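You operate a simulated robot arm through the tools that you are given. There is no shell and no other tool. Be economical: measure what you need, move in short steps, check, and stop when the job is done.

You are at the controls of a simulated robot arm. One attempt, no reset.

JOB
Seal the open branch pipe with the NBR ring and the steel cap, latch it and fill the line.
Fine: up to the FULL line, fill valve shut after; nothing runs out on the bed.

Only the result counts: the job must be done as asked and must still hold three seconds after the hand-in. Knocking over, shifting, dropping, spilling or breaking anything else fails it. A push-on lid holds only when it is set on centred and level and pressed home; a screw cap is set on level and turned clockwise until tight.

ROBOT AND FRAMES
A 7-joint arm with a two-finger gripper, on a carriage that runs on a rail from [-0.185, -1.491] to [0.108, 0.871] (x, y) and turns from -130 to 202 degrees about z. Base frame: it is fixed where the carriage stands at the start and does not move with it; the origin is on the floor, on the carriage's upright axis, x ahead of it, y to its left, z up. Readings come in m, degrees, newtons and seconds.
Its first joint turns from -149.0 to 149.0 degrees. Places, roughly: branch pipe [0.7, 0.3, 0.9]; clamp lever [0.6, -0.4, 1]; flush switch [0.6, 0.3, 0.9]; hold key [0.6, 0.2, 0.9]; level glass [1, 0.1, 1.2]; red latch [0.7, 0.2, 1]; relief knob [0.8, -0.6, 1]; test bench [0.8, -0.2, 0.8]; test drain valve [0.4, -0.2, 0.8]; test fill valve [0.4, 0.2, 0.8]; test pump valve [0.4, -0.4, 0.8]; test vent valve [0.4, -0.1, 0.8]. Payload 2.45 kg.
Tool frame: the origin (TCP) lies between the finger pads and is the grasp point; the fingertips stand 0.026 m ahead of it; z points along the fingers, y is the line along which they close. The gripper opens to 0.096 m. The gripper's body begins 0.069 m behind the TCP.
Orientation is told as [roll, pitch, yaw] about the base's x, y, z axes, in that order, counted from this pose: with the fingers straight down and closing along the base's y, the tool's x points along the base's -x, its y along +y and its z along -z.

CONTROLS
- The arm moves only by the tool jog_arm. Its argument "moves" is a list of rows, each a list of 2 entries, a list of its own where there are three numbers: the shift along the tool's x, y, z in cm, then the turn, a rotation vector about the tool's x, y, z in degrees. In form: [[[x, y, z], [rx, ry, rz]], ...]. A call has 1 to 10 rows; each row shifts and turns the commanded pose from where the row before left it, along the tool's axes as they then stand. "gripper" is the gripper command, from -1 (fully open) to 1 (shut), values between in proportion, set as the call begins (left out, the last holds). Each row takes 0.2 s and may step no farther than 0.05 m and 8.6 degrees from the row before; otherwise, or with a gripper value out of range, the whole call is refused. Where a pose cannot be reached the arm comes as near as it can. A force on the tool above 40 N (or 10 N above the force at the start of the call, whichever is more), or a blocked arm, ends the call early, and 0.2 s more pass. Each finger halts on what it meets, pressing with about 43 N; the grip force reading is that of the motor and also rises with nothing between the fingers. The clock runs only during rows and for 0.2 s after the last one: add rows that do not move to give the fingers time. It gives the time, the measured TCP pose, the force on the tool (base axes), the opening and the grip force at its end, in the units of the frame above (readings bear some noise), with the torque about the TCP (base axes, N m) and any sound that the robot's microphone picked up, and new pictures: "pictures" is both (left out), scene, wrist or none.
- Cameras (640 x 400 px; columns grow to the right, rows downward): "scene" is now at [0.0333, 0.1587, 1.6451]; the picture's right is [-0.14, -0.99, 0.00], its down [-0.72, 0.10, -0.69] and it looks along [0.68, -0.09, -0.73] (base axes); focal length 250 px, centre (320, 200). "wrist" rides on the gripper at [0.082, 0.003, -0.098] in the tool frame; the picture's right is [-0.04, 1.00, 0.00], its down [-0.73, -0.03, -0.68] and it looks along [-0.68, -0.03, 0.73] (tool axes); focal length 256 px, centre (320, 200). There is no depth. A picture from a camera that has moved, and an enlarged one, comes with that camera's place and axes in the base frame and with its lens.
- lift_body(by): slides the trunk up (or, below 0, down) by that many m; the arm and the scene camera ride with it, the base frame stays. It gives what a move gives, with no picture.
- roll_base(legs): drives the robot by 1 to 6 legs, each [ahead, left, turn to the left] in m, m and degrees, along the robot's own axes; the way and the turn of a leg run together, so that a leg with both is an arc; at most 1.5 m and 180 degrees a leg. The arm and the cameras ride along, it lands a little off, and it stops where it bumps. It keeps to its track: a leg is cut to what the track allows. It gives what a move gives, and a new picture of the scene camera.
- aim_head(pan, tilt): turns the head with the scene camera to pan (to the left, within 155 degrees either way) and tilt (down, from -29 to 69), counted from straight ahead of the robot. It gives what a move gives, and a new picture of the scene camera.
- enlarge(camera, box): a new picture of the part [left, top, right, bottom] of that camera's present view, enlarged. No time passes.
- close_job(): hands the job in; it is judged then, once.

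Work in short steps. Places have to be worked out from the pictures, the camera data and where the tool is seen: move nearer, look again, correct. Check each grasp and each placing, and mend what went wrong. You have 120 turns and 260 pictures in all, those below and enlarged ones among them. Open the gripper and draw the arm clear of the work before you hand the job in, unless the task says otherwise; then end with one line.

The tools are called after "Call:" as a command line: name --argument value ..., lists and objects as JSON in quotes. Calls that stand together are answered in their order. jog_arm: Moves the arm, as the interface text tells. Its arguments: {"type":"object","properties":{"moves":{"type":"array","items":{"type":"array"}},"gripper":{"type":"number"},"pictures":{"type":"string","enum":["both","scene","wrist","none"]}},"required":["moves"]} The other tools are called the same way: lift_body (by) slides the trunk up or down; roll_base (legs) drives the base; aim_head (pan, tilt) turns the head that bears the scene camera; enlarge (camera, box) takes an enlarged picture of a part of a camera's view; close_job () hands the job in.

At the start:

```text
t: 0.0
position: [0.8713, 0.271, 1.2604]
tool_rot: [0.0, 0.0, 0.0]
wrist_force: [0.5, 0.9, 0.2]
torque: [-0.02, 0.01, -0.02]
width: 0.0958
gripper_force: 0.0
trunk travel left (down, up): [-0.65, 0.06]
robot x, y, heading: [-0.0021, 0.0, -0.1]
head pan, tilt: [-7.9, 46.5]
```

scene: 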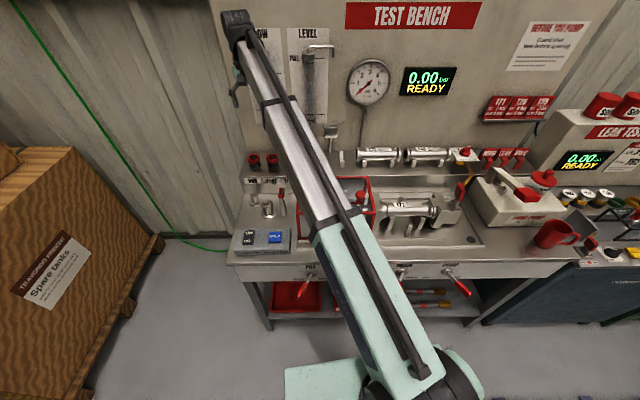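
wrist: 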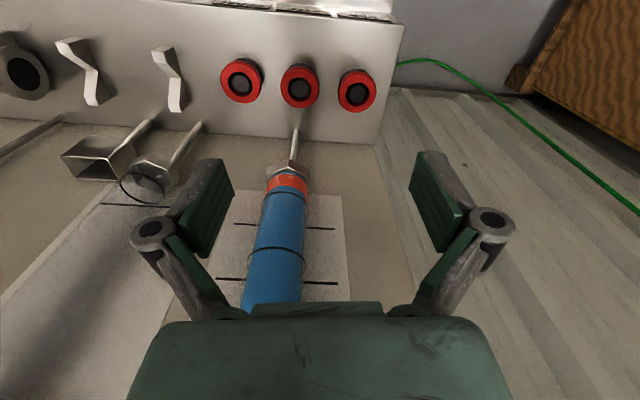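

The arm hides part of the bench; I enlarge the main zones of the scene view to find the parts.

Call:
enlarge --camera "scene" --box '[220, 130, 400, 260]'

Call:
enlarge --camera "scene" --box '[380, 90, 640, 260]'

Call:
enlarge --camera "scene" --box '[220, 0, 480, 160]'

```text
3.08 times, centred on (310, 195) of scene
camera zoom: at [0.0333, 0.1587, 1.6451], right [-0.14, -0.99, 0.0], down [-0.72, 0.1, -0.69], along [0.68, -0.09, -0.73], focal length 771 px, centre (351, 215)
```

zoom: 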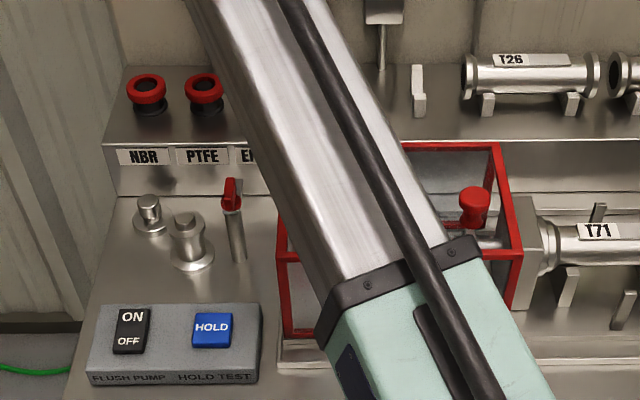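

```text
2.35 times, centred on (510, 175) of scene
camera zoom: at [0.0333, 0.1587, 1.6451], right [-0.14, -0.99, 0.0], down [-0.72, 0.1, -0.69], along [0.68, -0.09, -0.73], focal length 589 px, centre (-127, 259)
```

zoom: 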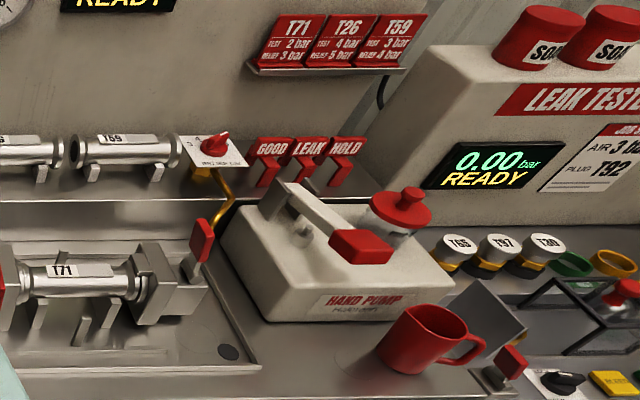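

```text
2.46 times, centred on (350, 80) of scene
camera zoom: at [0.0333, 0.1587, 1.6451], right [-0.14, -0.99, 0.0], down [-0.72, 0.1, -0.69], along [0.68, -0.09, -0.73], focal length 616 px, centre (246, 495)
```

zoom: 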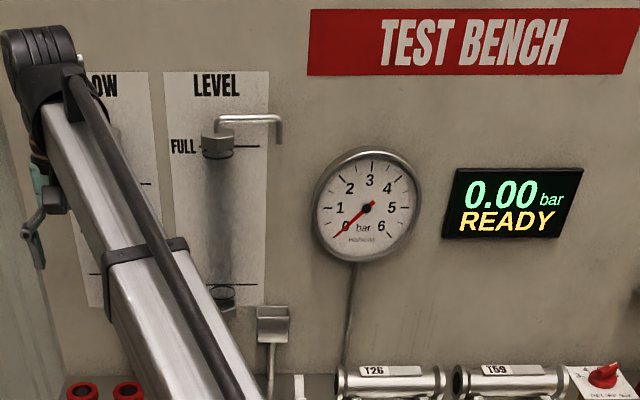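

I need an unobstructed view: I draw the arm back and swing it right over the bench at height.

Call:
jog_arm --moves '[[[5, 0, -2], [0, 0, 0]], [[5, 0, -2], [0, 0, 0]], [[5, 0, 0], [0, 0, 0]], [[4, -3, 0], [0, 0, 0]], [[0, -5, 0], [0, 0, 0]], [[0, -5, 0], [0, 0, 0]], [[0, -5, 0], [0, 0, 0]], [[0, -5, 0], [0, 0, 0]], [[0, -5, 0], [0, 0, 0]], [[0, -5, 0], [0, 0, 0]]]' --pictures "both"

```text
refused: row 1 steps farther than a row can; nothing moved
```

Step limit is 5 cm in norm; same move with smaller steps.

Call:
jog_arm --moves '[[[4.5, 0, -2], [0, 0, 0]], [[4.5, 0, -2], [0, 0, 0]], [[5, 0, 0], [0, 0, 0]], [[3.5, -3, 0], [0, 0, 0]], [[0, -5, 0], [0, 0, 0]], [[0, -5, 0], [0, 0, 0]], [[0, -5, 0], [0, 0, 0]], [[0, -5, 0], [0, 0, 0]], [[0, -5, 0], [0, 0, 0]], [[0, -5, 0], [0, 0, 0]]]' --pictures "scene"

```text
t: 2.2
position: [0.7195, -0.0541, 1.2504]
tool_rot: [-0.1, -0.5, 0.0]
wrist_force: [0.4, 0.1, 0.8]
torque: [0.01, 0.01, 0.0]
width: 0.096
gripper_force: 0.0
out of reach, approached as far as the arm can: row 3, 4, 5, 6, 7
trunk travel left (down, up): [-0.65, 0.06]
robot x, y, heading: [-0.0004, -0.0005, 0.3]
head pan, tilt: [-7.9, 46.5]
camera scene: at [0.0332, 0.1584, 1.6451], right [-0.14, -0.99, 0.0], down [-0.72, 0.1, -0.69], along [0.68, -0.09, -0.73], focal length 250 px, centre (320, 200)
```

scene: 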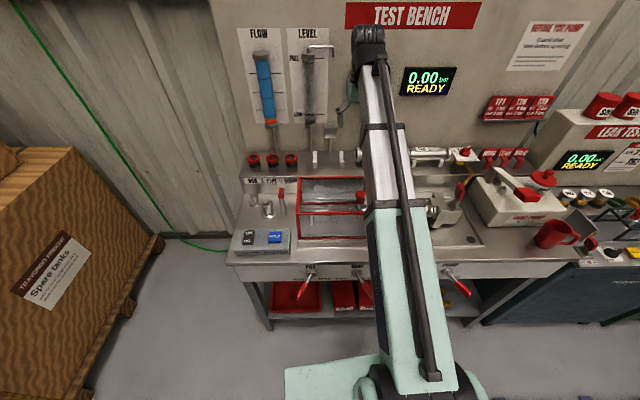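

Now the left half is clear; I enlarge it.

Call:
enlarge --camera "scene" --box '[225, 140, 385, 250]'

Call:
enlarge --camera "scene" --box '[225, 10, 385, 120]'

Call:
enlarge --camera "scene" --box '[235, 240, 485, 340]'

```text
3.64 times, centred on (305, 195) of scene
camera zoom: at [0.0332, 0.1584, 1.6451], right [-0.14, -0.99, 0.0], down [-0.72, 0.1, -0.69], along [0.68, -0.09, -0.73], focal length 911 px, centre (374, 218)
```

zoom: 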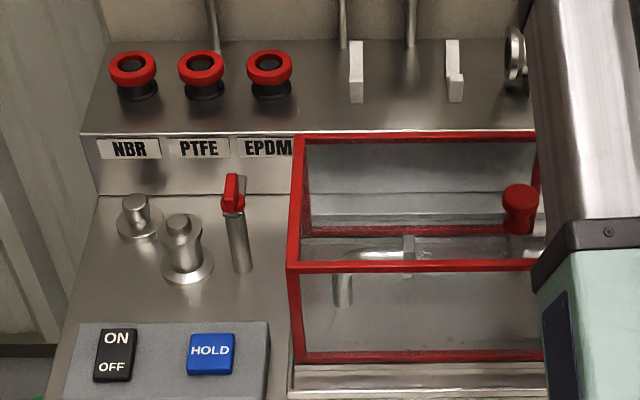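

```text
3.64 times, centred on (305, 65) of scene
camera zoom: at [0.0332, 0.1584, 1.6451], right [-0.14, -0.99, 0.0], down [-0.72, 0.1, -0.69], along [0.68, -0.09, -0.73], focal length 911 px, centre (374, 691)
```

zoom: 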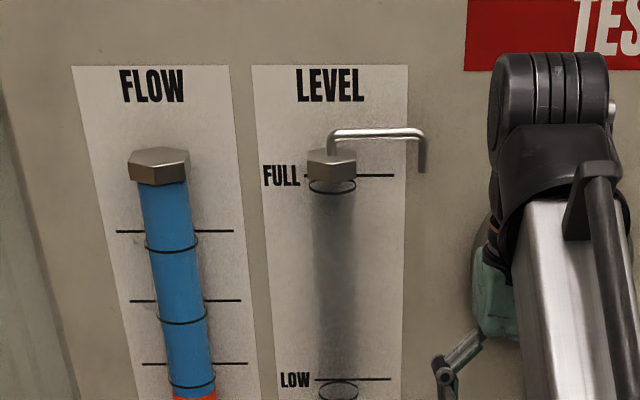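

```text
2.56 times, centred on (360, 290) of scene
camera zoom: at [0.0332, 0.1584, 1.6451], right [-0.14, -0.99, 0.0], down [-0.72, 0.1, -0.69], along [0.68, -0.09, -0.73], focal length 641 px, centre (218, -30)
```

zoom: 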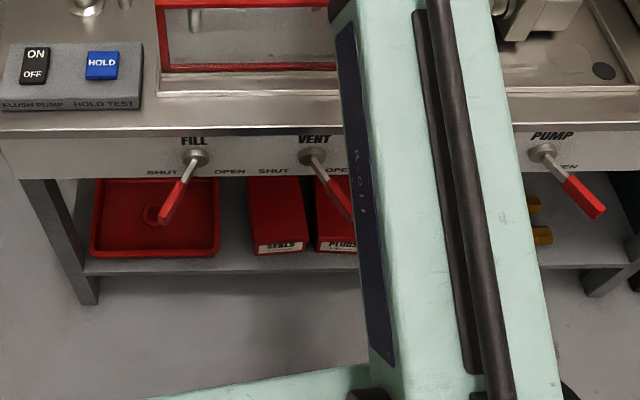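

I swing the arm further right to expose valves and the test pipe.

Call:
jog_arm --moves '[[[1, -4.8, 0], [0, 0, 0]], [[1, -4.8, 0], [0, 0, 0]], [[1, -4.8, 0], [0, 0, 0]], [[1.5, -4.7, 0], [0, 0, 0]], [[1.5, -4.7, 0], [0, 0, 0]], [[1.5, -4.7, 0], [0, 0, 0]], [[1.5, -4.7, 0], [0, 0, 0]], [[1.5, -4.7, 0], [0, 0, 0]], [[1.5, -4.7, 0], [0, 0, 0]], [[1.5, -4.7, 0], [0, 0, 0]]]' --pictures "scene"

Call:
enlarge --camera "scene" --box '[290, 140, 480, 260]'

Call:
enlarge --camera "scene" --box '[260, 250, 480, 340]'

```text
t: 4.4
position: [0.5853, -0.5246, 1.2499]
tool_rot: [0.0, 0.0, 0.0]
wrist_force: [0.1, -0.1, -0.7]
torque: [0.0, -0.01, 0.05]
width: 0.0959
gripper_force: 0.0
out of reach, approached as far as the arm can: row 2
trunk travel left (down, up): [-0.65, 0.06]
robot x, y, heading: [-0.0016, 0.0022, -0.0]
head pan, tilt: [-7.9, 46.5]
camera scene: at [0.0333, 0.1583, 1.6451], right [-0.14, -0.99, 0.0], down [-0.72, 0.1, -0.69], along [0.68, -0.09, -0.73], focal length 250 px, centre (320, 200)
```

scene: 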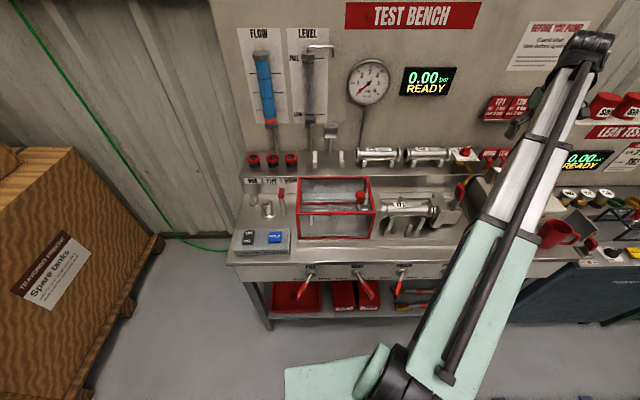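

```text
3.33 times, centred on (385, 200) of scene
camera zoom: at [0.0333, 0.1583, 1.6451], right [-0.14, -0.99, 0.0], down [-0.72, 0.1, -0.69], along [0.68, -0.09, -0.73], focal length 835 px, centre (103, 200)
```

zoom: 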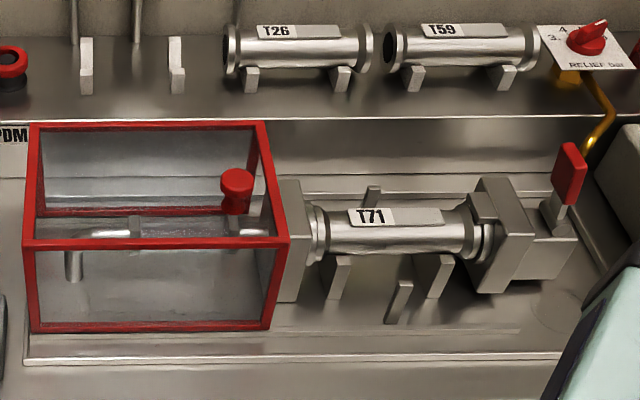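

```text
2.91 times, centred on (370, 295) of scene
camera zoom: at [0.0333, 0.1583, 1.6451], right [-0.14, -0.99, 0.0], down [-0.72, 0.1, -0.69], along [0.68, -0.09, -0.73], focal length 729 px, centre (174, -76)
```

zoom: 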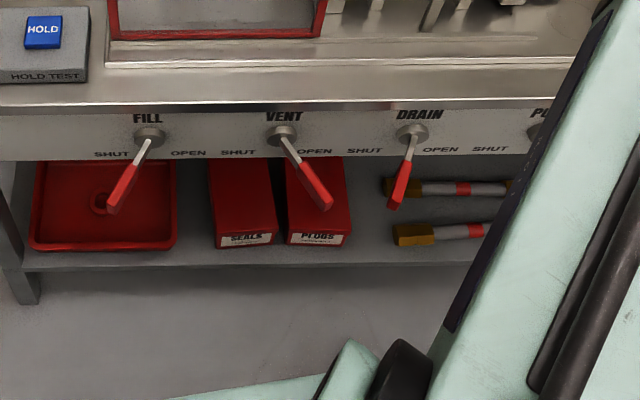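

Readings so far: NBR ring near (0.922, 0.322, 0.99), branch pipe near (0.72, 0.28), a steel cap near (0.78, 0.34). I bring the wrist camera over them for a close view.

Call:
jog_arm --moves '[[[-1, 4.8, 0], [0, 0, 0]], [[-1, 4.8, 0], [0, 0, 0]], [[-1, 4.8, 0], [0, 0, 0]], [[-1, 4.8, 0], [0, 0, 0]], [[-1, 4.8, 0], [0, 0, 0]], [[-1, 4.8, 0], [0, 0, 0]], [[-1, 4.8, 0], [0, 0, 0]], [[-1, 4.8, 0], [0, 0, 0]], [[-1, 4.8, 0], [0, 0, 0]], [[0, 4.9, 0], [0, 0, 0]]]' --pictures "none"

Call:
jog_arm --moves '[[[0, 4.9, 0], [0, 0, 0]], [[0, 4.9, 0], [0, 0, 0]], [[0, 4.9, 0], [0, 0, 0]], [[0, 4.9, 0], [0, 0, 0]], [[0, 4.9, 0], [0, 0, 0]], [[0, 4.9, 0], [0, 0, 0]], [[0, 2, 4], [0, 0, 0]], [[0, 0, 4], [0, 0, 0]], [[0, 0, 4], [0, 0, 0]], [[0, 0, 0], [0, 0, 0]]]' --pictures "both"

```text
t: 6.6
position: [0.6839, -0.0461, 1.2339]
tool_rot: [0.0, -0.6, 0.0]
wrist_force: [0.4, -0.2, 0.0]
torque: [-0.01, 0.0, 0.01]
width: 0.096
gripper_force: 0.1
out of reach, approached as far as the arm can: row 5, 6, 10
trunk travel left (down, up): [-0.65, 0.06]
robot x, y, heading: [-0.0023, 0.0006, -0.1]
head pan, tilt: [-7.9, 46.5]
```

```text
t: 8.8
position: [0.6822, 0.2659, 1.111]
tool_rot: [-0.1, 0.0, 0.0]
wrist_force: [-0.5, -0.2, 0.5]
torque: [-0.03, 0.05, -0.03]
width: 0.0962
gripper_force: 0.1
trunk travel left (down, up): [-0.65, 0.06]
robot x, y, heading: [0.0034, 0.0014, -0.0]
head pan, tilt: [-7.9, 46.5]
camera scene: at [0.0335, 0.1587, 1.6451], right [-0.14, -0.99, 0.0], down [-0.72, 0.1, -0.69], along [0.68, -0.09, -0.73], focal length 250 px, centre (320, 200)
camera wrist: at [0.6003, 0.269, 1.2085], right [0.04, 1.0, 0.0], down [0.73, -0.03, 0.68], along [0.68, -0.03, -0.73], focal length 256 px, centre (320, 200)
```

scene: 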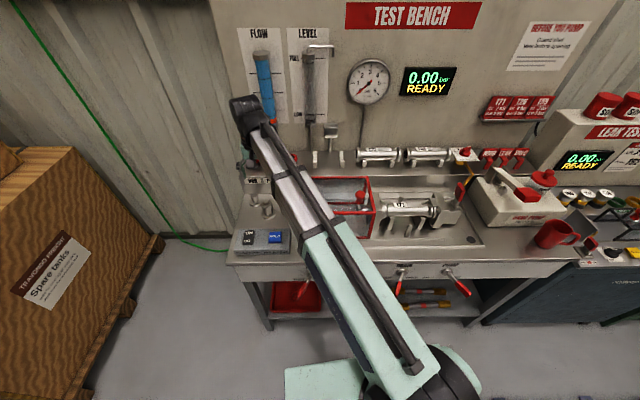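
wrist: 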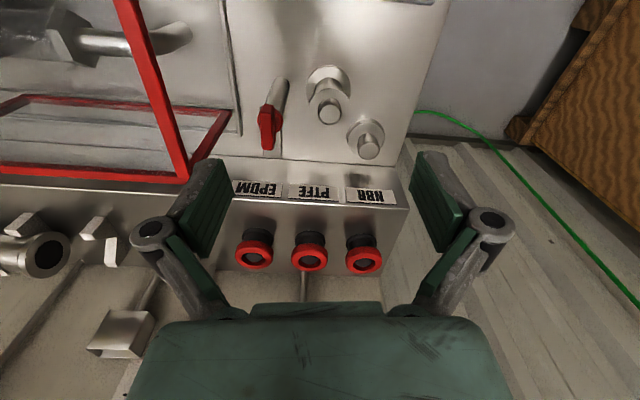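

Call:
enlarge --camera "wrist" --box '[230, 40, 430, 165]'

Call:
enlarge --camera "wrist" --box '[220, 170, 420, 295]'

```text
3.20 times, centred on (330, 102) of wrist
camera zoom: at [0.6003, 0.269, 1.2085], right [0.04, 1.0, 0.0], down [0.73, -0.03, 0.68], along [0.68, -0.03, -0.73], focal length 819 px, centre (288, 512)
```

zoom: 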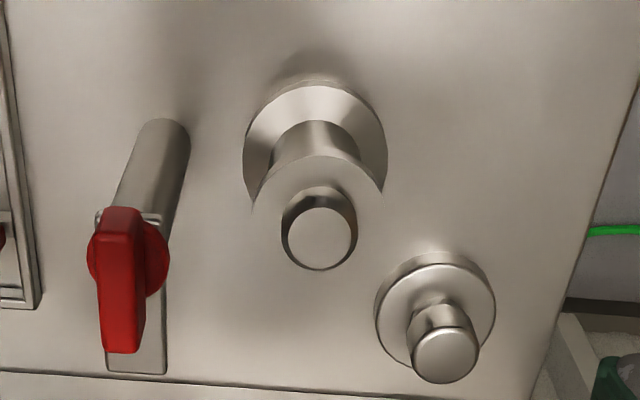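

```text
3.20 times, centred on (320, 232) of wrist
camera zoom: at [0.6003, 0.269, 1.2085], right [0.04, 1.0, 0.0], down [0.73, -0.03, 0.68], along [0.68, -0.03, -0.73], focal length 819 px, centre (320, 96)
```

zoom: 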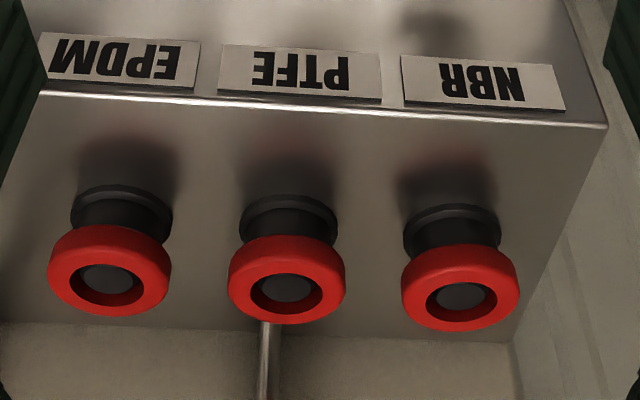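

The branch pipe's top looks stepped; I need a closer look. I back off 8 cm in x and come down 10 cm.

Call:
jog_arm --moves '[[[4, 1, 0], [0, 0, 0]], [[4, 1, 0], [0, 0, 0]], [[0, 1, 4], [0, 0, 0]], [[0, 0, 4], [0, 0, 0]], [[0, 0, 2], [0, 0, 0]], [[0, 0, 0], [0, 0, 0]]]' --pictures "none"

Call:
enlarge --camera "wrist" --box '[220, 40, 460, 190]'

```text
t: 10.2
position: [0.6041, 0.2978, 1.0133]
tool_rot: [0.0, -0.1, 0.0]
wrist_force: [-0.5, -0.6, 0.5]
torque: [0.01, -0.03, 0.03]
width: 0.0958
gripper_force: 0.0
trunk travel left (down, up): [-0.65, 0.06]
robot x, y, heading: [0.0017, -0.0001, 0.2]
head pan, tilt: [-7.9, 46.5]
```

```text
2.67 times, centred on (340, 115) of wrist
camera zoom: at [0.5222, 0.3009, 1.1098], right [0.04, 1.0, 0.0], down [0.73, -0.03, 0.68], along [0.68, -0.03, -0.73], focal length 683 px, centre (267, 427)
```

zoom: 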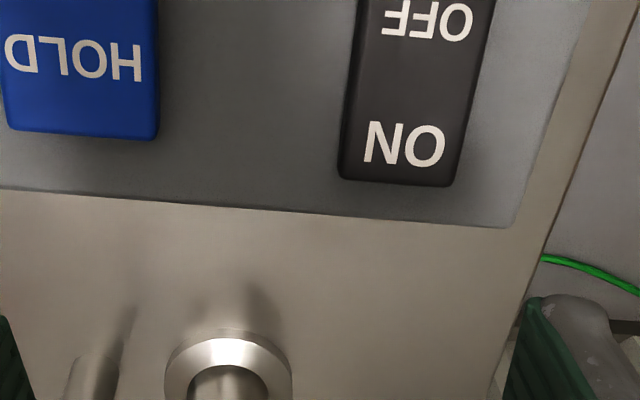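

Call:
enlarge --camera "wrist" --box '[200, 150, 440, 300]'

```text
2.67 times, centred on (320, 225) of wrist
camera zoom: at [0.5222, 0.3009, 1.1098], right [0.04, 1.0, 0.0], down [0.73, -0.03, 0.68], along [0.68, -0.03, -0.73], focal length 683 px, centre (320, 133)
```

zoom: 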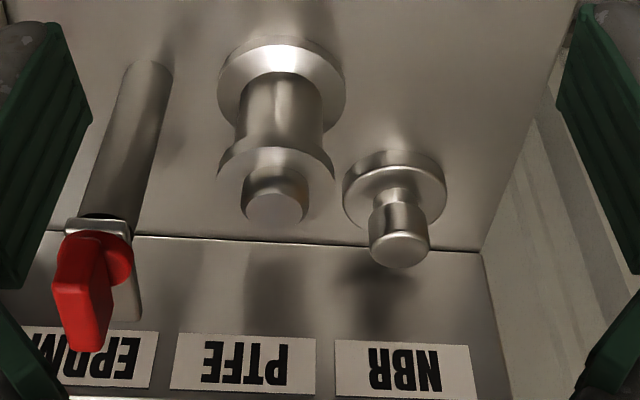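

Worked out: spigot top of the branch (0.726, 0.274, 0.934), flange top ≈0.913, cap knob top (0.796, 0.329, 0.902), NBR ring (0.922, 0.320, 0.993). The ring is at the edge of reach, so I raise the arm and shift the base left and ahead.

Call:
jog_arm --moves '[[[0, 0, -5], [0, 0, 0]], [[0, 0, -5], [0, 0, 0]], [[0, 0, -5], [0, 0, 0]], [[0, 0, -4], [0, 0, 0]]]' --gripper -0.5 --pictures "none"

Call:
roll_base --legs '[[0.06, 0.15, 0]]'

```text
t: 11.2
position: [0.6036, 0.2972, 1.2015]
tool_rot: [-0.1, -0.1, 0.0]
wrist_force: [-0.1, 0.1, 0.2]
torque: [0.03, 0.01, 0.05]
width: 0.0722
gripper_force: 0.1
trunk travel left (down, up): [-0.65, 0.06]
robot x, y, heading: [0.0002, -0.0027, -0.1]
head pan, tilt: [-7.9, 46.5]
```

```text
t: 12.6
position: [0.6239, 0.4521, 1.2019]
tool_rot: [0.0, 0.0, -0.1]
wrist_force: [-0.1, 0.9, -0.1]
torque: [-0.02, 0.01, -0.01]
width: 0.072
gripper_force: 0.0
trunk travel left (down, up): [-0.65, 0.06]
robot x, y, heading: [0.019, 0.1503, -0.2]
head pan, tilt: [-7.9, 46.5]
camera scene: at [0.0529, 0.3145, 1.6451], right [-0.14, -0.99, 0.0], down [-0.72, 0.1, -0.69], along [0.68, -0.1, -0.73], focal length 250 px, centre (320, 200)
```

scene: 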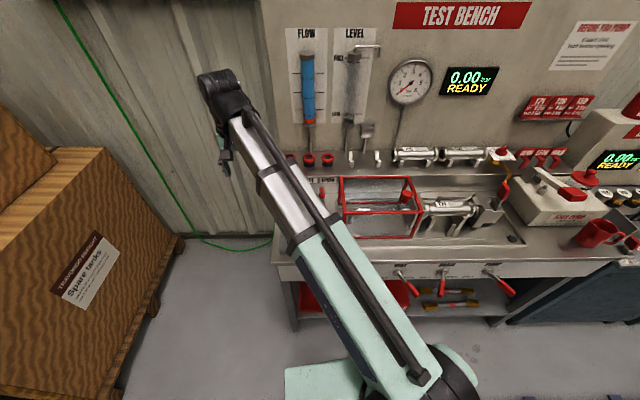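

The carriage follows a slanted track; the ring is now 0.92 m away. I go to a point above and short of the NBR ring and check with the wrist camera.

Call:
jog_arm --moves '[[[-4.5, -2, 0], [0, 0, 0]], [[-4.5, -2, 0], [0, 0, 0]], [[-4.5, -2, 0], [0, 0, 0]], [[-4.5, -2, 0], [0, 0, 0]], [[-4.5, -2, 0], [0, 0, 0]], [[-3.1, -3.2, 0], [0, 0, 0]], [[0, 0, 4], [0, 0, 0]], [[0, 0, 4], [0, 0, 0]], [[0, 0, 0], [0, 0, 0]]]' --pictures "both"

```text
t: 14.6
position: [0.8806, 0.319, 1.1225]
tool_rot: [0.0, 0.0, -0.1]
wrist_force: [-0.9, 0.1, -0.1]
torque: [-0.01, 0.03, -0.03]
width: 0.072
gripper_force: 0.0
trunk travel left (down, up): [-0.65, 0.06]
robot x, y, heading: [0.0209, 0.1593, 0.0]
head pan, tilt: [-7.9, 46.5]
camera scene: at [0.0531, 0.3142, 1.6451], right [-0.14, -0.99, 0.0], down [-0.72, 0.1, -0.69], along [0.68, -0.1, -0.73], focal length 250 px, centre (320, 200)
camera wrist: at [0.7982, 0.3219, 1.2198], right [0.04, 1.0, 0.0], down [0.73, -0.03, 0.68], along [0.68, -0.03, -0.73], focal length 256 px, centre (320, 200)
```

scene: 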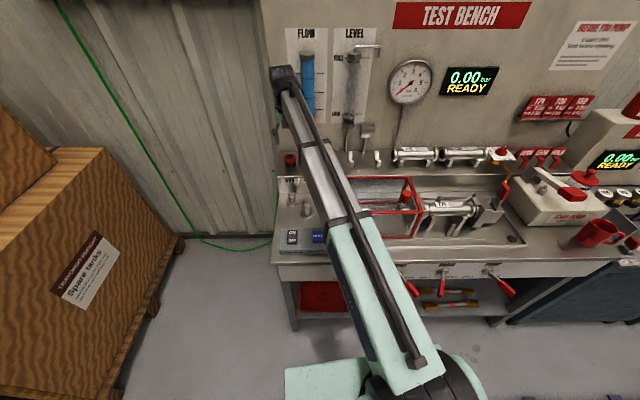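
wrist: 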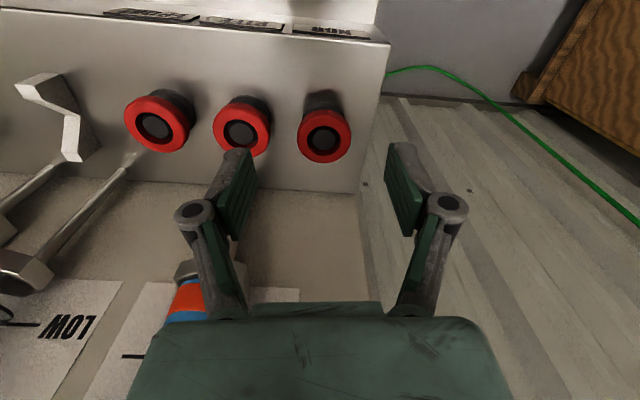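

Call:
enlarge --camera "wrist" --box '[200, 70, 440, 220]'

```text
2.67 times, centred on (320, 145) of wrist
camera zoom: at [0.7982, 0.3219, 1.2198], right [0.04, 1.0, 0.0], down [0.73, -0.03, 0.68], along [0.68, -0.03, -0.73], focal length 683 px, centre (320, 347)
```

zoom: 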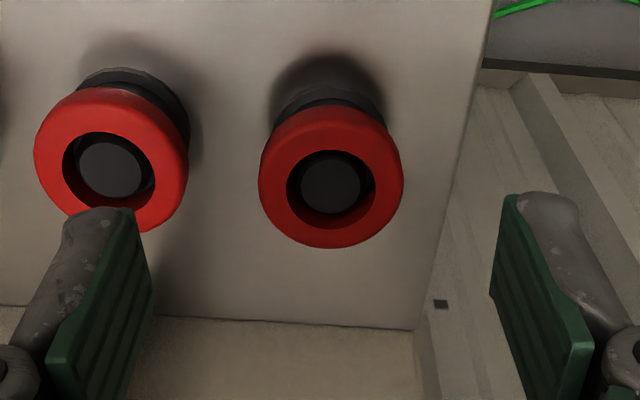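

Ring centre by three views ≈(0.924, 0.320). I narrow the fingers to 67 mm, move over it and descend to z≈0.997.

Call:
jog_arm --moves '[[[-4.3, 0.1, 0], [0, 0, 0]], [[0, 0, 4], [0, 0, 0]], [[0, 0, 3], [0, 0, 0]], [[0, 0, 0], [0, 0, 0]]]' --gripper -0.4 --pictures "wrist"

```text
t: 15.6
position: [0.9238, 0.3201, 1.0501]
tool_rot: [-0.1, 0.0, -0.2]
wrist_force: [-0.3, 0.5, 0.0]
torque: [0.02, 0.07, -0.01]
width: 0.067
gripper_force: 0.0
trunk travel left (down, up): [-0.65, 0.06]
robot x, y, heading: [0.0174, 0.1577, -0.0]
head pan, tilt: [-7.9, 46.5]
camera wrist: at [0.8413, 0.3226, 1.1478], right [0.04, 1.0, 0.0], down [0.73, -0.03, 0.68], along [0.68, -0.03, -0.73], focal length 256 px, centre (320, 200)
```

wrist: 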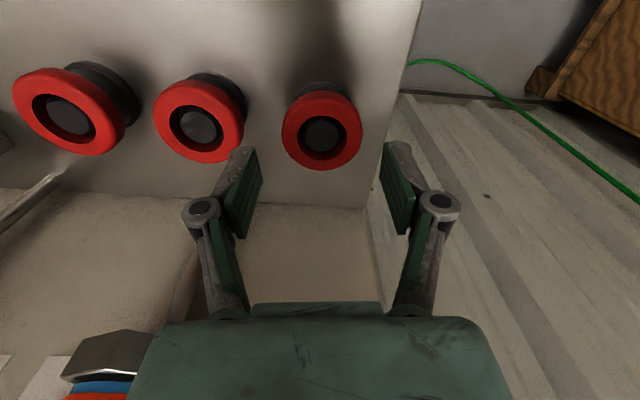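

Centred within a mm; descend to z≈0.996 between the rings.

Call:
jog_arm --moves '[[[0.1, 0, 3], [0, 0, 0]], [[0, 0, 2.3], [0, 0, 0]], [[0, 0, 0], [0, 0, 0]]]' --pictures "both"

Call:
enlarge --camera "wrist" --box '[200, 70, 440, 220]'

```text
t: 16.4
position: [0.921, 0.3208, 0.997]
tool_rot: [-0.1, 0.1, -0.1]
wrist_force: [0.6, -0.2, 0.1]
torque: [-0.01, 0.01, -0.01]
width: 0.0673
gripper_force: 0.0
trunk travel left (down, up): [-0.65, 0.06]
robot x, y, heading: [0.0166, 0.1556, -0.3]
head pan, tilt: [-7.9, 46.5]
camera scene: at [0.0529, 0.3142, 1.6451], right [-0.14, -0.99, 0.0], down [-0.72, 0.1, -0.69], along [0.68, -0.1, -0.73], focal length 250 px, centre (320, 200)
camera wrist: at [0.8393, 0.3243, 1.0948], right [0.04, 1.0, 0.0], down [0.73, -0.03, 0.68], along [0.68, -0.03, -0.73], focal length 256 px, centre (320, 200)
```

scene: 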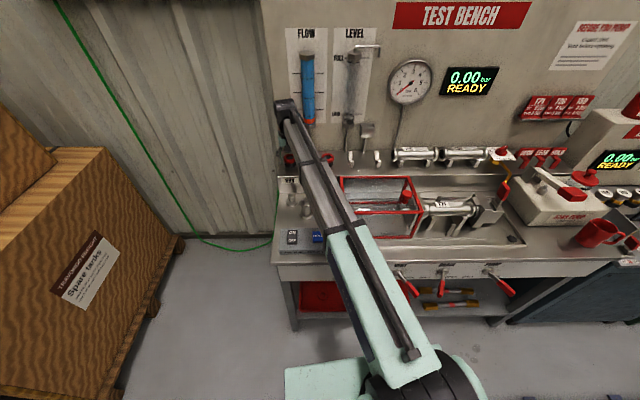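
wrist: 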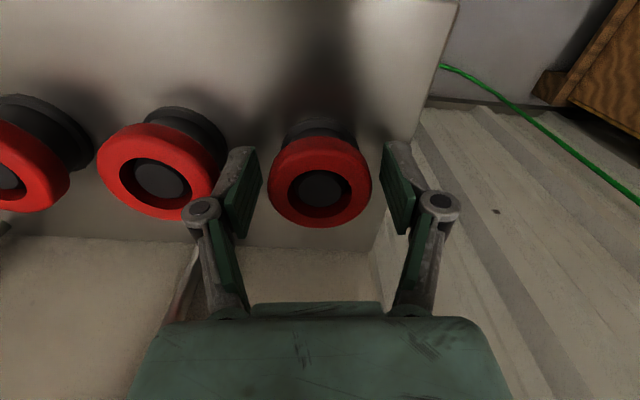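

```text
2.67 times, centred on (320, 145) of wrist
camera zoom: at [0.8393, 0.3243, 1.0948], right [0.04, 1.0, 0.0], down [0.73, -0.03, 0.68], along [0.68, -0.03, -0.73], focal length 683 px, centre (320, 347)
```

zoom: 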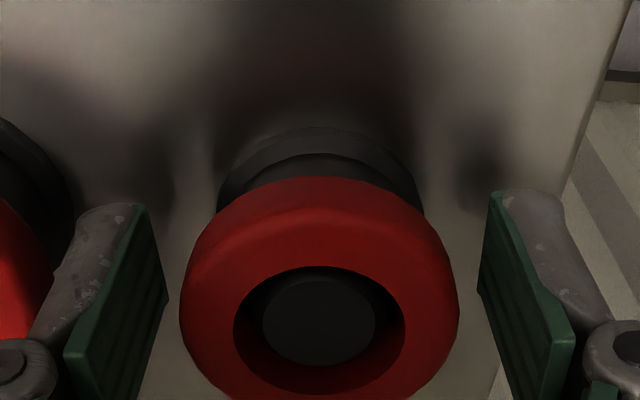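

Fingers straddle the ring well. I nudge 3 mm ahead, 6 mm lower and close.

Call:
jog_arm --moves '[[[-0.3, -0.05, 0.6], [0, 0, 0]], [[0, 0, 0], [0, 0, 0]]]' --pictures "none"

Call:
jog_arm --moves '[[[0, 0, 0], [0, 0, 0]], [[0, 0, 0], [0, 0, 0]], [[0, 0, 0], [0, 0, 0]]]' --gripper 1 --pictures "wrist"

Call:
enlarge --camera "wrist" --box '[200, 70, 440, 220]'

```text
t: 17.0
position: [0.9247, 0.3209, 0.9923]
tool_rot: [-0.1, 0.0, -0.1]
wrist_force: [0.7, -0.6, 1.0]
torque: [-0.02, -0.03, -0.03]
width: 0.0675
gripper_force: 0.0
trunk travel left (down, up): [-0.65, 0.06]
robot x, y, heading: [0.0211, 0.1573, -0.0]
head pan, tilt: [-7.9, 46.5]
```

```text
t: 17.8
position: [0.924, 0.3213, 0.9928]
tool_rot: [0.0, 0.0, -0.1]
wrist_force: [-0.2, 0.3, 5.3]
torque: [0.0, 0.04, 0.06]
width: 0.0512
gripper_force: 42.8
trunk travel left (down, up): [-0.65, 0.06]
robot x, y, heading: [0.0228, 0.1545, -0.0]
head pan, tilt: [-7.9, 46.5]
camera wrist: at [0.842, 0.3238, 1.0901], right [0.04, 1.0, 0.0], down [0.73, -0.03, 0.68], along [0.68, -0.03, -0.73], focal length 256 px, centre (320, 200)
```

wrist: 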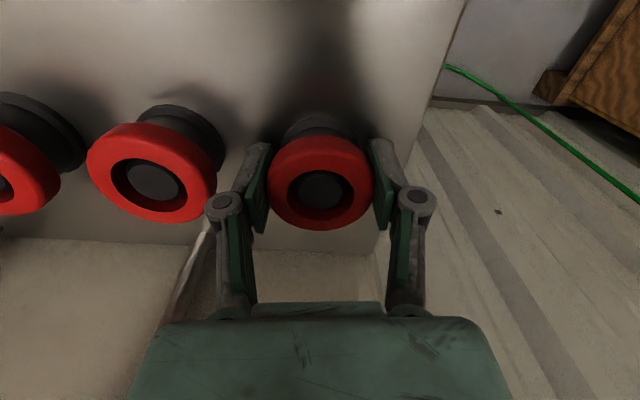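

```text
2.67 times, centred on (320, 145) of wrist
camera zoom: at [0.842, 0.3238, 1.0901], right [0.04, 1.0, 0.0], down [0.73, -0.03, 0.68], along [0.68, -0.03, -0.73], focal length 683 px, centre (320, 347)
```

zoom: 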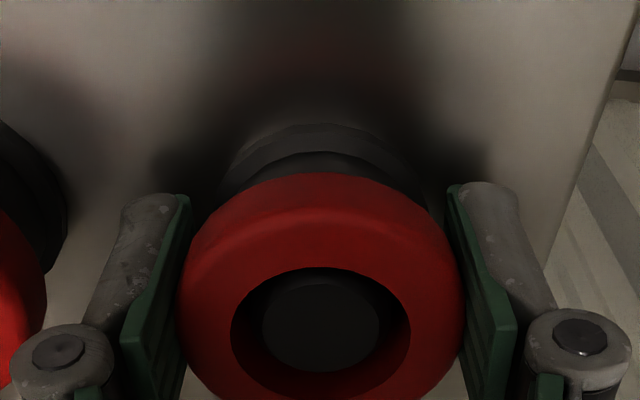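

The grip stopped at 51 mm on the ring. I lift straight up 10 cm and check.

Call:
jog_arm --moves '[[[0, 0, -1.5], [0, 0, 0]], [[0, 0, -2], [0, 0, 0]], [[0, 0, -3], [0, 0, 0]], [[0, 0, -4], [0, 0, 0]], [[0, 0, 0], [0, 0, 0]]]' --pictures "wrist"

Call:
enlarge --camera "wrist" --box '[200, 90, 440, 240]'

```text
t: 19.0
position: [0.924, 0.3213, 1.0985]
tool_rot: [0.0, 0.0, -0.1]
wrist_force: [0.3, 0.3, -0.3]
torque: [0.01, -0.03, -0.01]
width: 0.0511
gripper_force: 43.2
trunk travel left (down, up): [-0.65, 0.06]
robot x, y, heading: [0.022, 0.1553, -0.1]
head pan, tilt: [-7.9, 46.5]
camera wrist: at [0.8421, 0.3239, 1.1958], right [0.04, 1.0, 0.0], down [0.73, -0.03, 0.68], along [0.68, -0.03, -0.73], focal length 256 px, centre (320, 200)
```

wrist: 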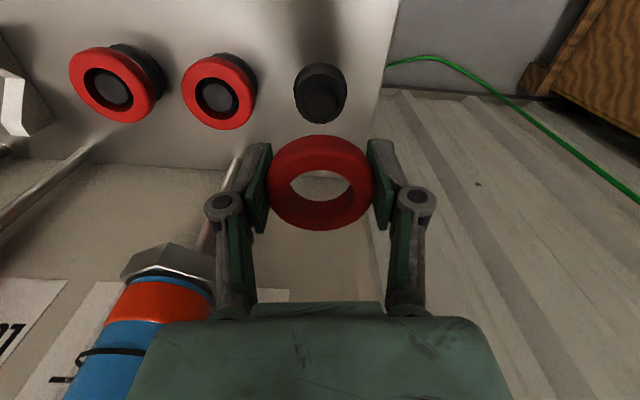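

```text
2.67 times, centred on (320, 165) of wrist
camera zoom: at [0.8421, 0.3239, 1.1958], right [0.04, 1.0, 0.0], down [0.73, -0.03, 0.68], along [0.68, -0.03, -0.73], focal length 683 px, centre (320, 293)
```

zoom: 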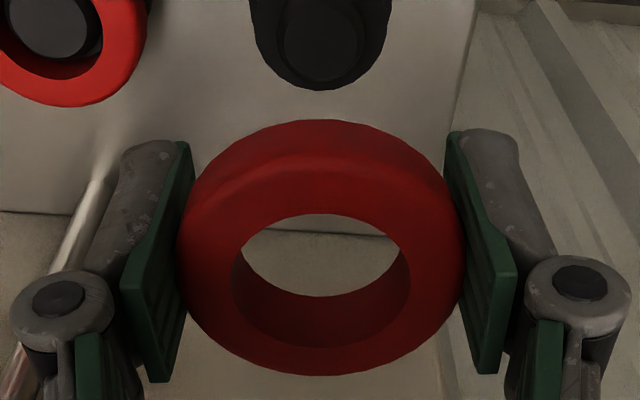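

Ring is held centred and level (top ≈5 mm above TCP). I carry it above the branch pipe at safe height; next I'll turn the gripper 90° so its body clears the latch.

Call:
jog_arm --moves '[[[4, 0, -1], [0, 0, 0]], [[4, -1, -1], [0, 0, 0]], [[4, -1.2, 0], [0, 0, 0]], [[4, -1.2, 0], [0, 0, 0]], [[3.85, -1.3, 0], [0, 0, 0]], [[0, 0, 0], [0, 0, 8.5]], [[0, 0, 0], [0, 0, 8.5]], [[0, 0, 0], [0, 0, 8.5]], [[0, 0, 0], [0, 0, 8.5]], [[0, 0, 0], [0, 0, 8.5]]]' --pictures "none"

Call:
jog_arm --moves '[[[0, 0, 0], [0, 0, 8.5]], [[0, 0, 0], [0, 0, 8.5]], [[0, 0, 0], [0, 0, 8.5]], [[0, 0, 0], [0, 0, 8.5]], [[0, 0, 0], [0, 0, 8.5]], [[0, 0, 0], [0, 0, 5]], [[0, 0, 0], [0, 0, 0]]]' --pictures "both"

```text
t: 21.2
position: [0.7254, 0.2744, 1.1181]
tool_rot: [0.0, 0.0, -42.6]
wrist_force: [0.7, -0.4, -0.3]
torque: [0.0, 0.02, -0.02]
width: 0.0513
gripper_force: 42.6
trunk travel left (down, up): [-0.65, 0.06]
robot x, y, heading: [0.0189, 0.1562, -0.1]
head pan, tilt: [-7.9, 46.5]
```

```text
t: 22.8
position: [0.7268, 0.2738, 1.1173]
tool_rot: [-0.1, 0.0, -90.2]
wrist_force: [0.0, 0.0, -0.4]
torque: [0.02, 0.03, 0.01]
width: 0.0512
gripper_force: 42.9
trunk travel left (down, up): [-0.65, 0.06]
robot x, y, heading: [0.0227, 0.1515, -0.1]
head pan, tilt: [-7.9, 46.5]
camera scene: at [0.0529, 0.3142, 1.6451], right [-0.14, -0.99, 0.0], down [-0.72, 0.1, -0.69], along [0.68, -0.1, -0.73], focal length 250 px, centre (320, 200)
camera wrist: at [0.7291, 0.355, 1.2149], right [1.0, -0.04, 0.0], down [-0.03, -0.73, 0.68], along [-0.03, -0.68, -0.73], focal length 256 px, centre (320, 200)
```

scene: 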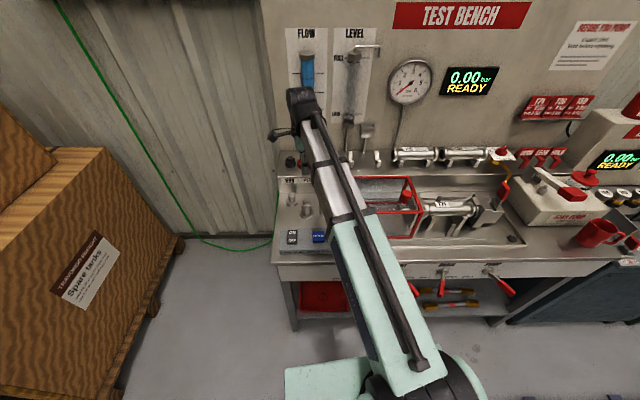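
wrist: 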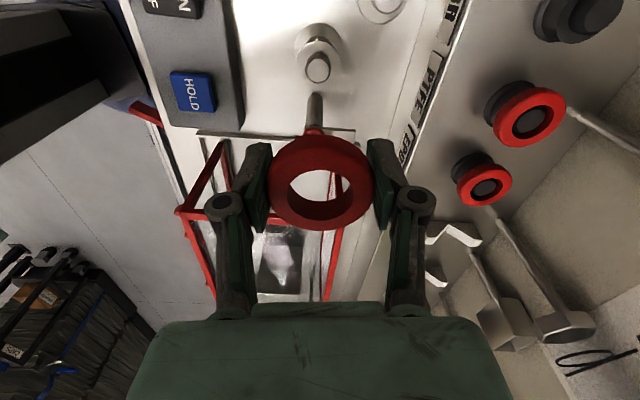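

Spigot seen at about (0.723, 0.276). I descend 9 cm for a finer fix.

Call:
jog_arm --moves '[[[0, 0, 4.5], [0, 0, 0]], [[0, 0, 4.5], [0, 0, 0]], [[0, 0, 1.5], [0, 0, 0]], [[0, 0, 0], [0, 0, 0]]]' --pictures "none"

Call:
enlarge --camera "wrist" --box '[200, 20, 440, 170]'

```text
t: 23.8
position: [0.7253, 0.2741, 1.0121]
tool_rot: [0.0, 0.0, -90.1]
wrist_force: [0.2, 0.0, -0.9]
torque: [0.0, 0.02, -0.04]
width: 0.0511
gripper_force: 43.3
trunk travel left (down, up): [-0.65, 0.06]
robot x, y, heading: [0.0199, 0.1569, -0.4]
head pan, tilt: [-7.9, 46.5]
```

```text
2.67 times, centred on (320, 95) of wrist
camera zoom: at [0.7288, 0.3554, 1.1093], right [1.0, -0.04, 0.0], down [-0.03, -0.73, 0.68], along [-0.03, -0.68, -0.73], focal length 683 px, centre (320, 480)
```

zoom: 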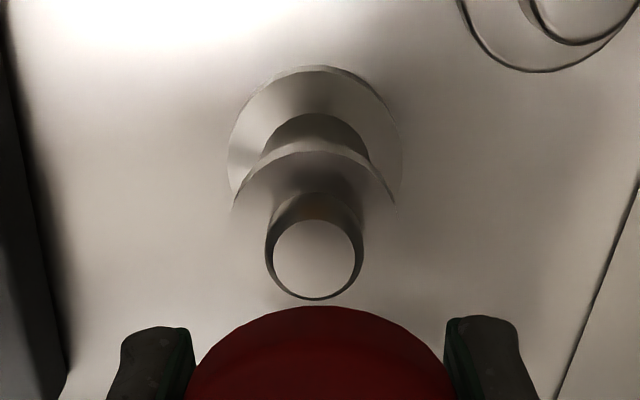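

Spigot centre (0.724, 0.274); correct 1.3 mm in −x and descend until the ring just surrounds the spigot top.

Call:
jog_arm --moves '[[[0, -0.13, 4], [0, 0, 0]], [[0, 0, 1.5], [0, 0, 0]], [[0, 0, 0], [0, 0, 0]]]' --pictures "none"

Call:
enlarge --camera "wrist" --box '[200, 70, 440, 220]'

```text
t: 24.6
position: [0.7236, 0.2733, 0.959]
tool_rot: [0.0, 0.0, -90.0]
wrist_force: [-0.3, 0.8, 0.0]
torque: [0.01, 0.02, 0.0]
width: 0.0511
gripper_force: 42.7
trunk travel left (down, up): [-0.65, 0.06]
robot x, y, heading: [0.0226, 0.1533, -0.0]
head pan, tilt: [-7.9, 46.5]
```

```text
2.67 times, centred on (320, 145) of wrist
camera zoom: at [0.7267, 0.3548, 1.0555], right [1.0, -0.04, 0.0], down [-0.03, -0.73, 0.68], along [-0.03, -0.68, -0.73], focal length 683 px, centre (320, 347)
```

zoom: 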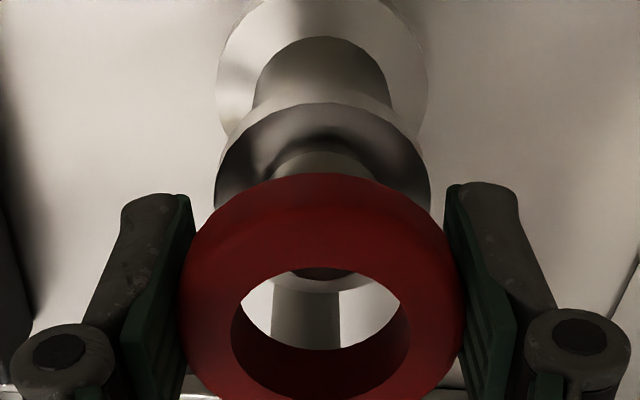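

Aligned in x. I lower 1.8 cm, with fingertips still above the flange, watching force.

Call:
jog_arm --moves '[[[0, -0.03, 1.0], [0, 0, 0]], [[0, 0, 0.8], [0, 0, 0]], [[0, 0, 0], [0, 0, 0]]]' --pictures "none"

Call:
enlarge --camera "wrist" --box '[200, 70, 440, 220]'

```text
t: 25.4
position: [0.7236, 0.2731, 0.9399]
tool_rot: [0.0, 0.0, -90.1]
wrist_force: [-0.2, 0.2, -0.3]
torque: [0.01, 0.01, 0.01]
width: 0.0509
gripper_force: 42.8
trunk travel left (down, up): [-0.65, 0.06]
robot x, y, heading: [0.0167, 0.1568, 0.0]
head pan, tilt: [-7.9, 46.5]
```

```text
2.67 times, centred on (320, 145) of wrist
camera zoom: at [0.7268, 0.3551, 1.0368], right [1.0, -0.04, 0.0], down [-0.03, -0.73, 0.68], along [-0.03, -0.68, -0.73], focal length 683 px, centre (320, 347)
```

zoom: 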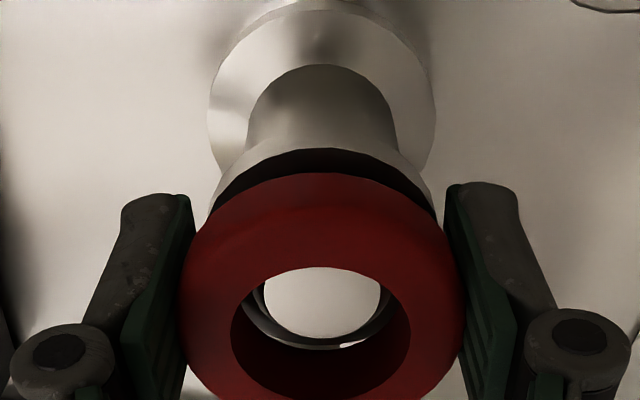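

The spigot shows centred in the hole. I go another 4 mm gently before releasing.

Call:
jog_arm --moves '[[[0, 0, 0.2], [0, 0, 0]], [[0, 0, 0.2], [0, 0, 0]], [[0, 0, 0], [0, 0, 0]]]' --pictures "none"

Call:
enlarge --camera "wrist" --box '[200, 70, 440, 220]'

```text
t: 26.2
position: [0.7237, 0.2729, 0.9357]
tool_rot: [0.0, -0.1, -90.1]
wrist_force: [-0.6, 1.9, 1.4]
torque: [0.04, -0.01, -0.01]
width: 0.0511
gripper_force: 43.7
trunk travel left (down, up): [-0.65, 0.06]
robot x, y, heading: [0.02, 0.1603, -0.3]
head pan, tilt: [-7.9, 46.5]
```

```text
2.67 times, centred on (320, 145) of wrist
camera zoom: at [0.7268, 0.3549, 1.0332], right [1.0, -0.04, 0.0], down [-0.03, -0.73, 0.68], along [-0.03, -0.68, -0.73], focal length 683 px, centre (320, 347)
```

zoom: 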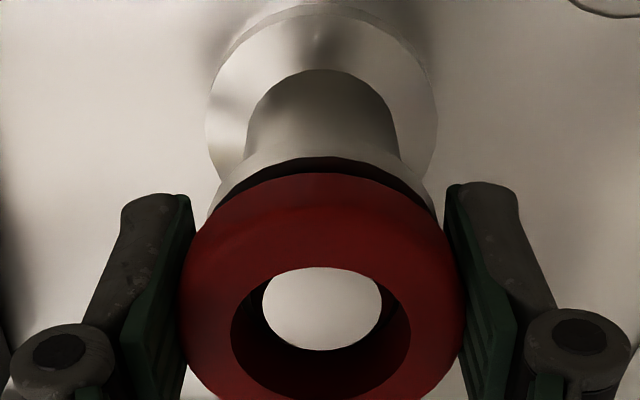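

A slight +y force hints that the spigot rubs the hole's +y side; I shift 1.5 mm to +y and lower 3 mm.

Call:
jog_arm --moves '[[[0.15, 0, 0], [0, 0, 0]], [[0, 0, 0.3], [0, 0, 0]], [[0, 0, 0], [0, 0, 0]]]' --pictures "none"

Call:
enlarge --camera "wrist" --box '[200, 70, 440, 220]'

```text
t: 27.0
position: [0.7241, 0.2734, 0.9343]
tool_rot: [0.2, 0.0, -90.1]
wrist_force: [4.1, -1.2, 16.0]
torque: [-0.06, 0.22, 0.07]
width: 0.0509
gripper_force: 42.8
trunk travel left (down, up): [-0.65, 0.06]
robot x, y, heading: [0.021, 0.1546, -0.3]
head pan, tilt: [-7.9, 46.5]
```

```text
2.67 times, centred on (320, 145) of wrist
camera zoom: at [0.7267, 0.3556, 1.031], right [1.0, -0.04, 0.0], down [-0.03, -0.73, 0.68], along [-0.03, -0.68, -0.73], focal length 683 px, centre (320, 347)
```

zoom: 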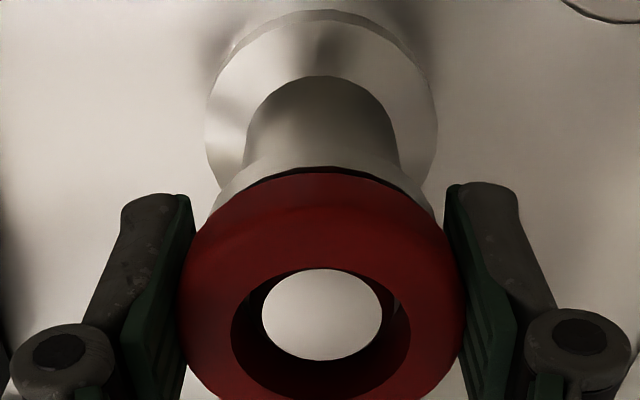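

Contact of 16 N: a fingertip now rests on the flange rim and the ring is well around the spigot. I back off 2 mm and release.

Call:
jog_arm --moves '[[[0, 0, -0.25], [0, 0, 0]], [[0, 0, 0], [0, 0, 0]]]' --pictures "none"

Call:
jog_arm --moves '[[[0, 0, 0], [0, 0, 0]], [[0, 0, 0], [0, 0, 0]]]' --gripper -0.4 --pictures "none"

Call:
enlarge --camera "wrist" --box '[200, 70, 440, 220]'

```text
t: 27.6
position: [0.7236, 0.2758, 0.9349]
tool_rot: [-0.1, 0.0, -90.0]
wrist_force: [0.1, -0.1, -0.2]
torque: [0.03, -0.01, 0.0]
width: 0.0515
gripper_force: 42.9
trunk travel left (down, up): [-0.65, 0.06]
robot x, y, heading: [0.0191, 0.1575, -0.3]
head pan, tilt: [-7.9, 46.5]
```

```text
t: 28.2
position: [0.7239, 0.2748, 0.9338]
tool_rot: [0.0, 0.0, -90.1]
wrist_force: [-0.8, 0.0, 1.0]
torque: [-0.04, 0.02, -0.02]
width: 0.0674
gripper_force: 0.1
trunk travel left (down, up): [-0.65, 0.06]
robot x, y, heading: [0.021, 0.1568, -0.2]
head pan, tilt: [-7.9, 46.5]
```

```text
2.67 times, centred on (320, 145) of wrist
camera zoom: at [0.7271, 0.3562, 1.0319], right [1.0, -0.04, 0.0], down [-0.03, -0.73, 0.68], along [-0.03, -0.68, -0.73], focal length 683 px, centre (320, 347)
```

zoom: 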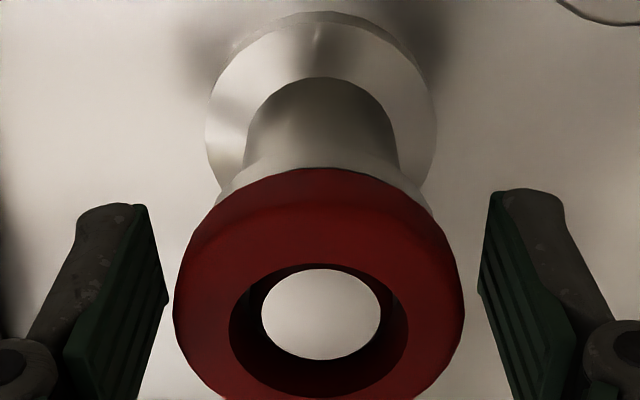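

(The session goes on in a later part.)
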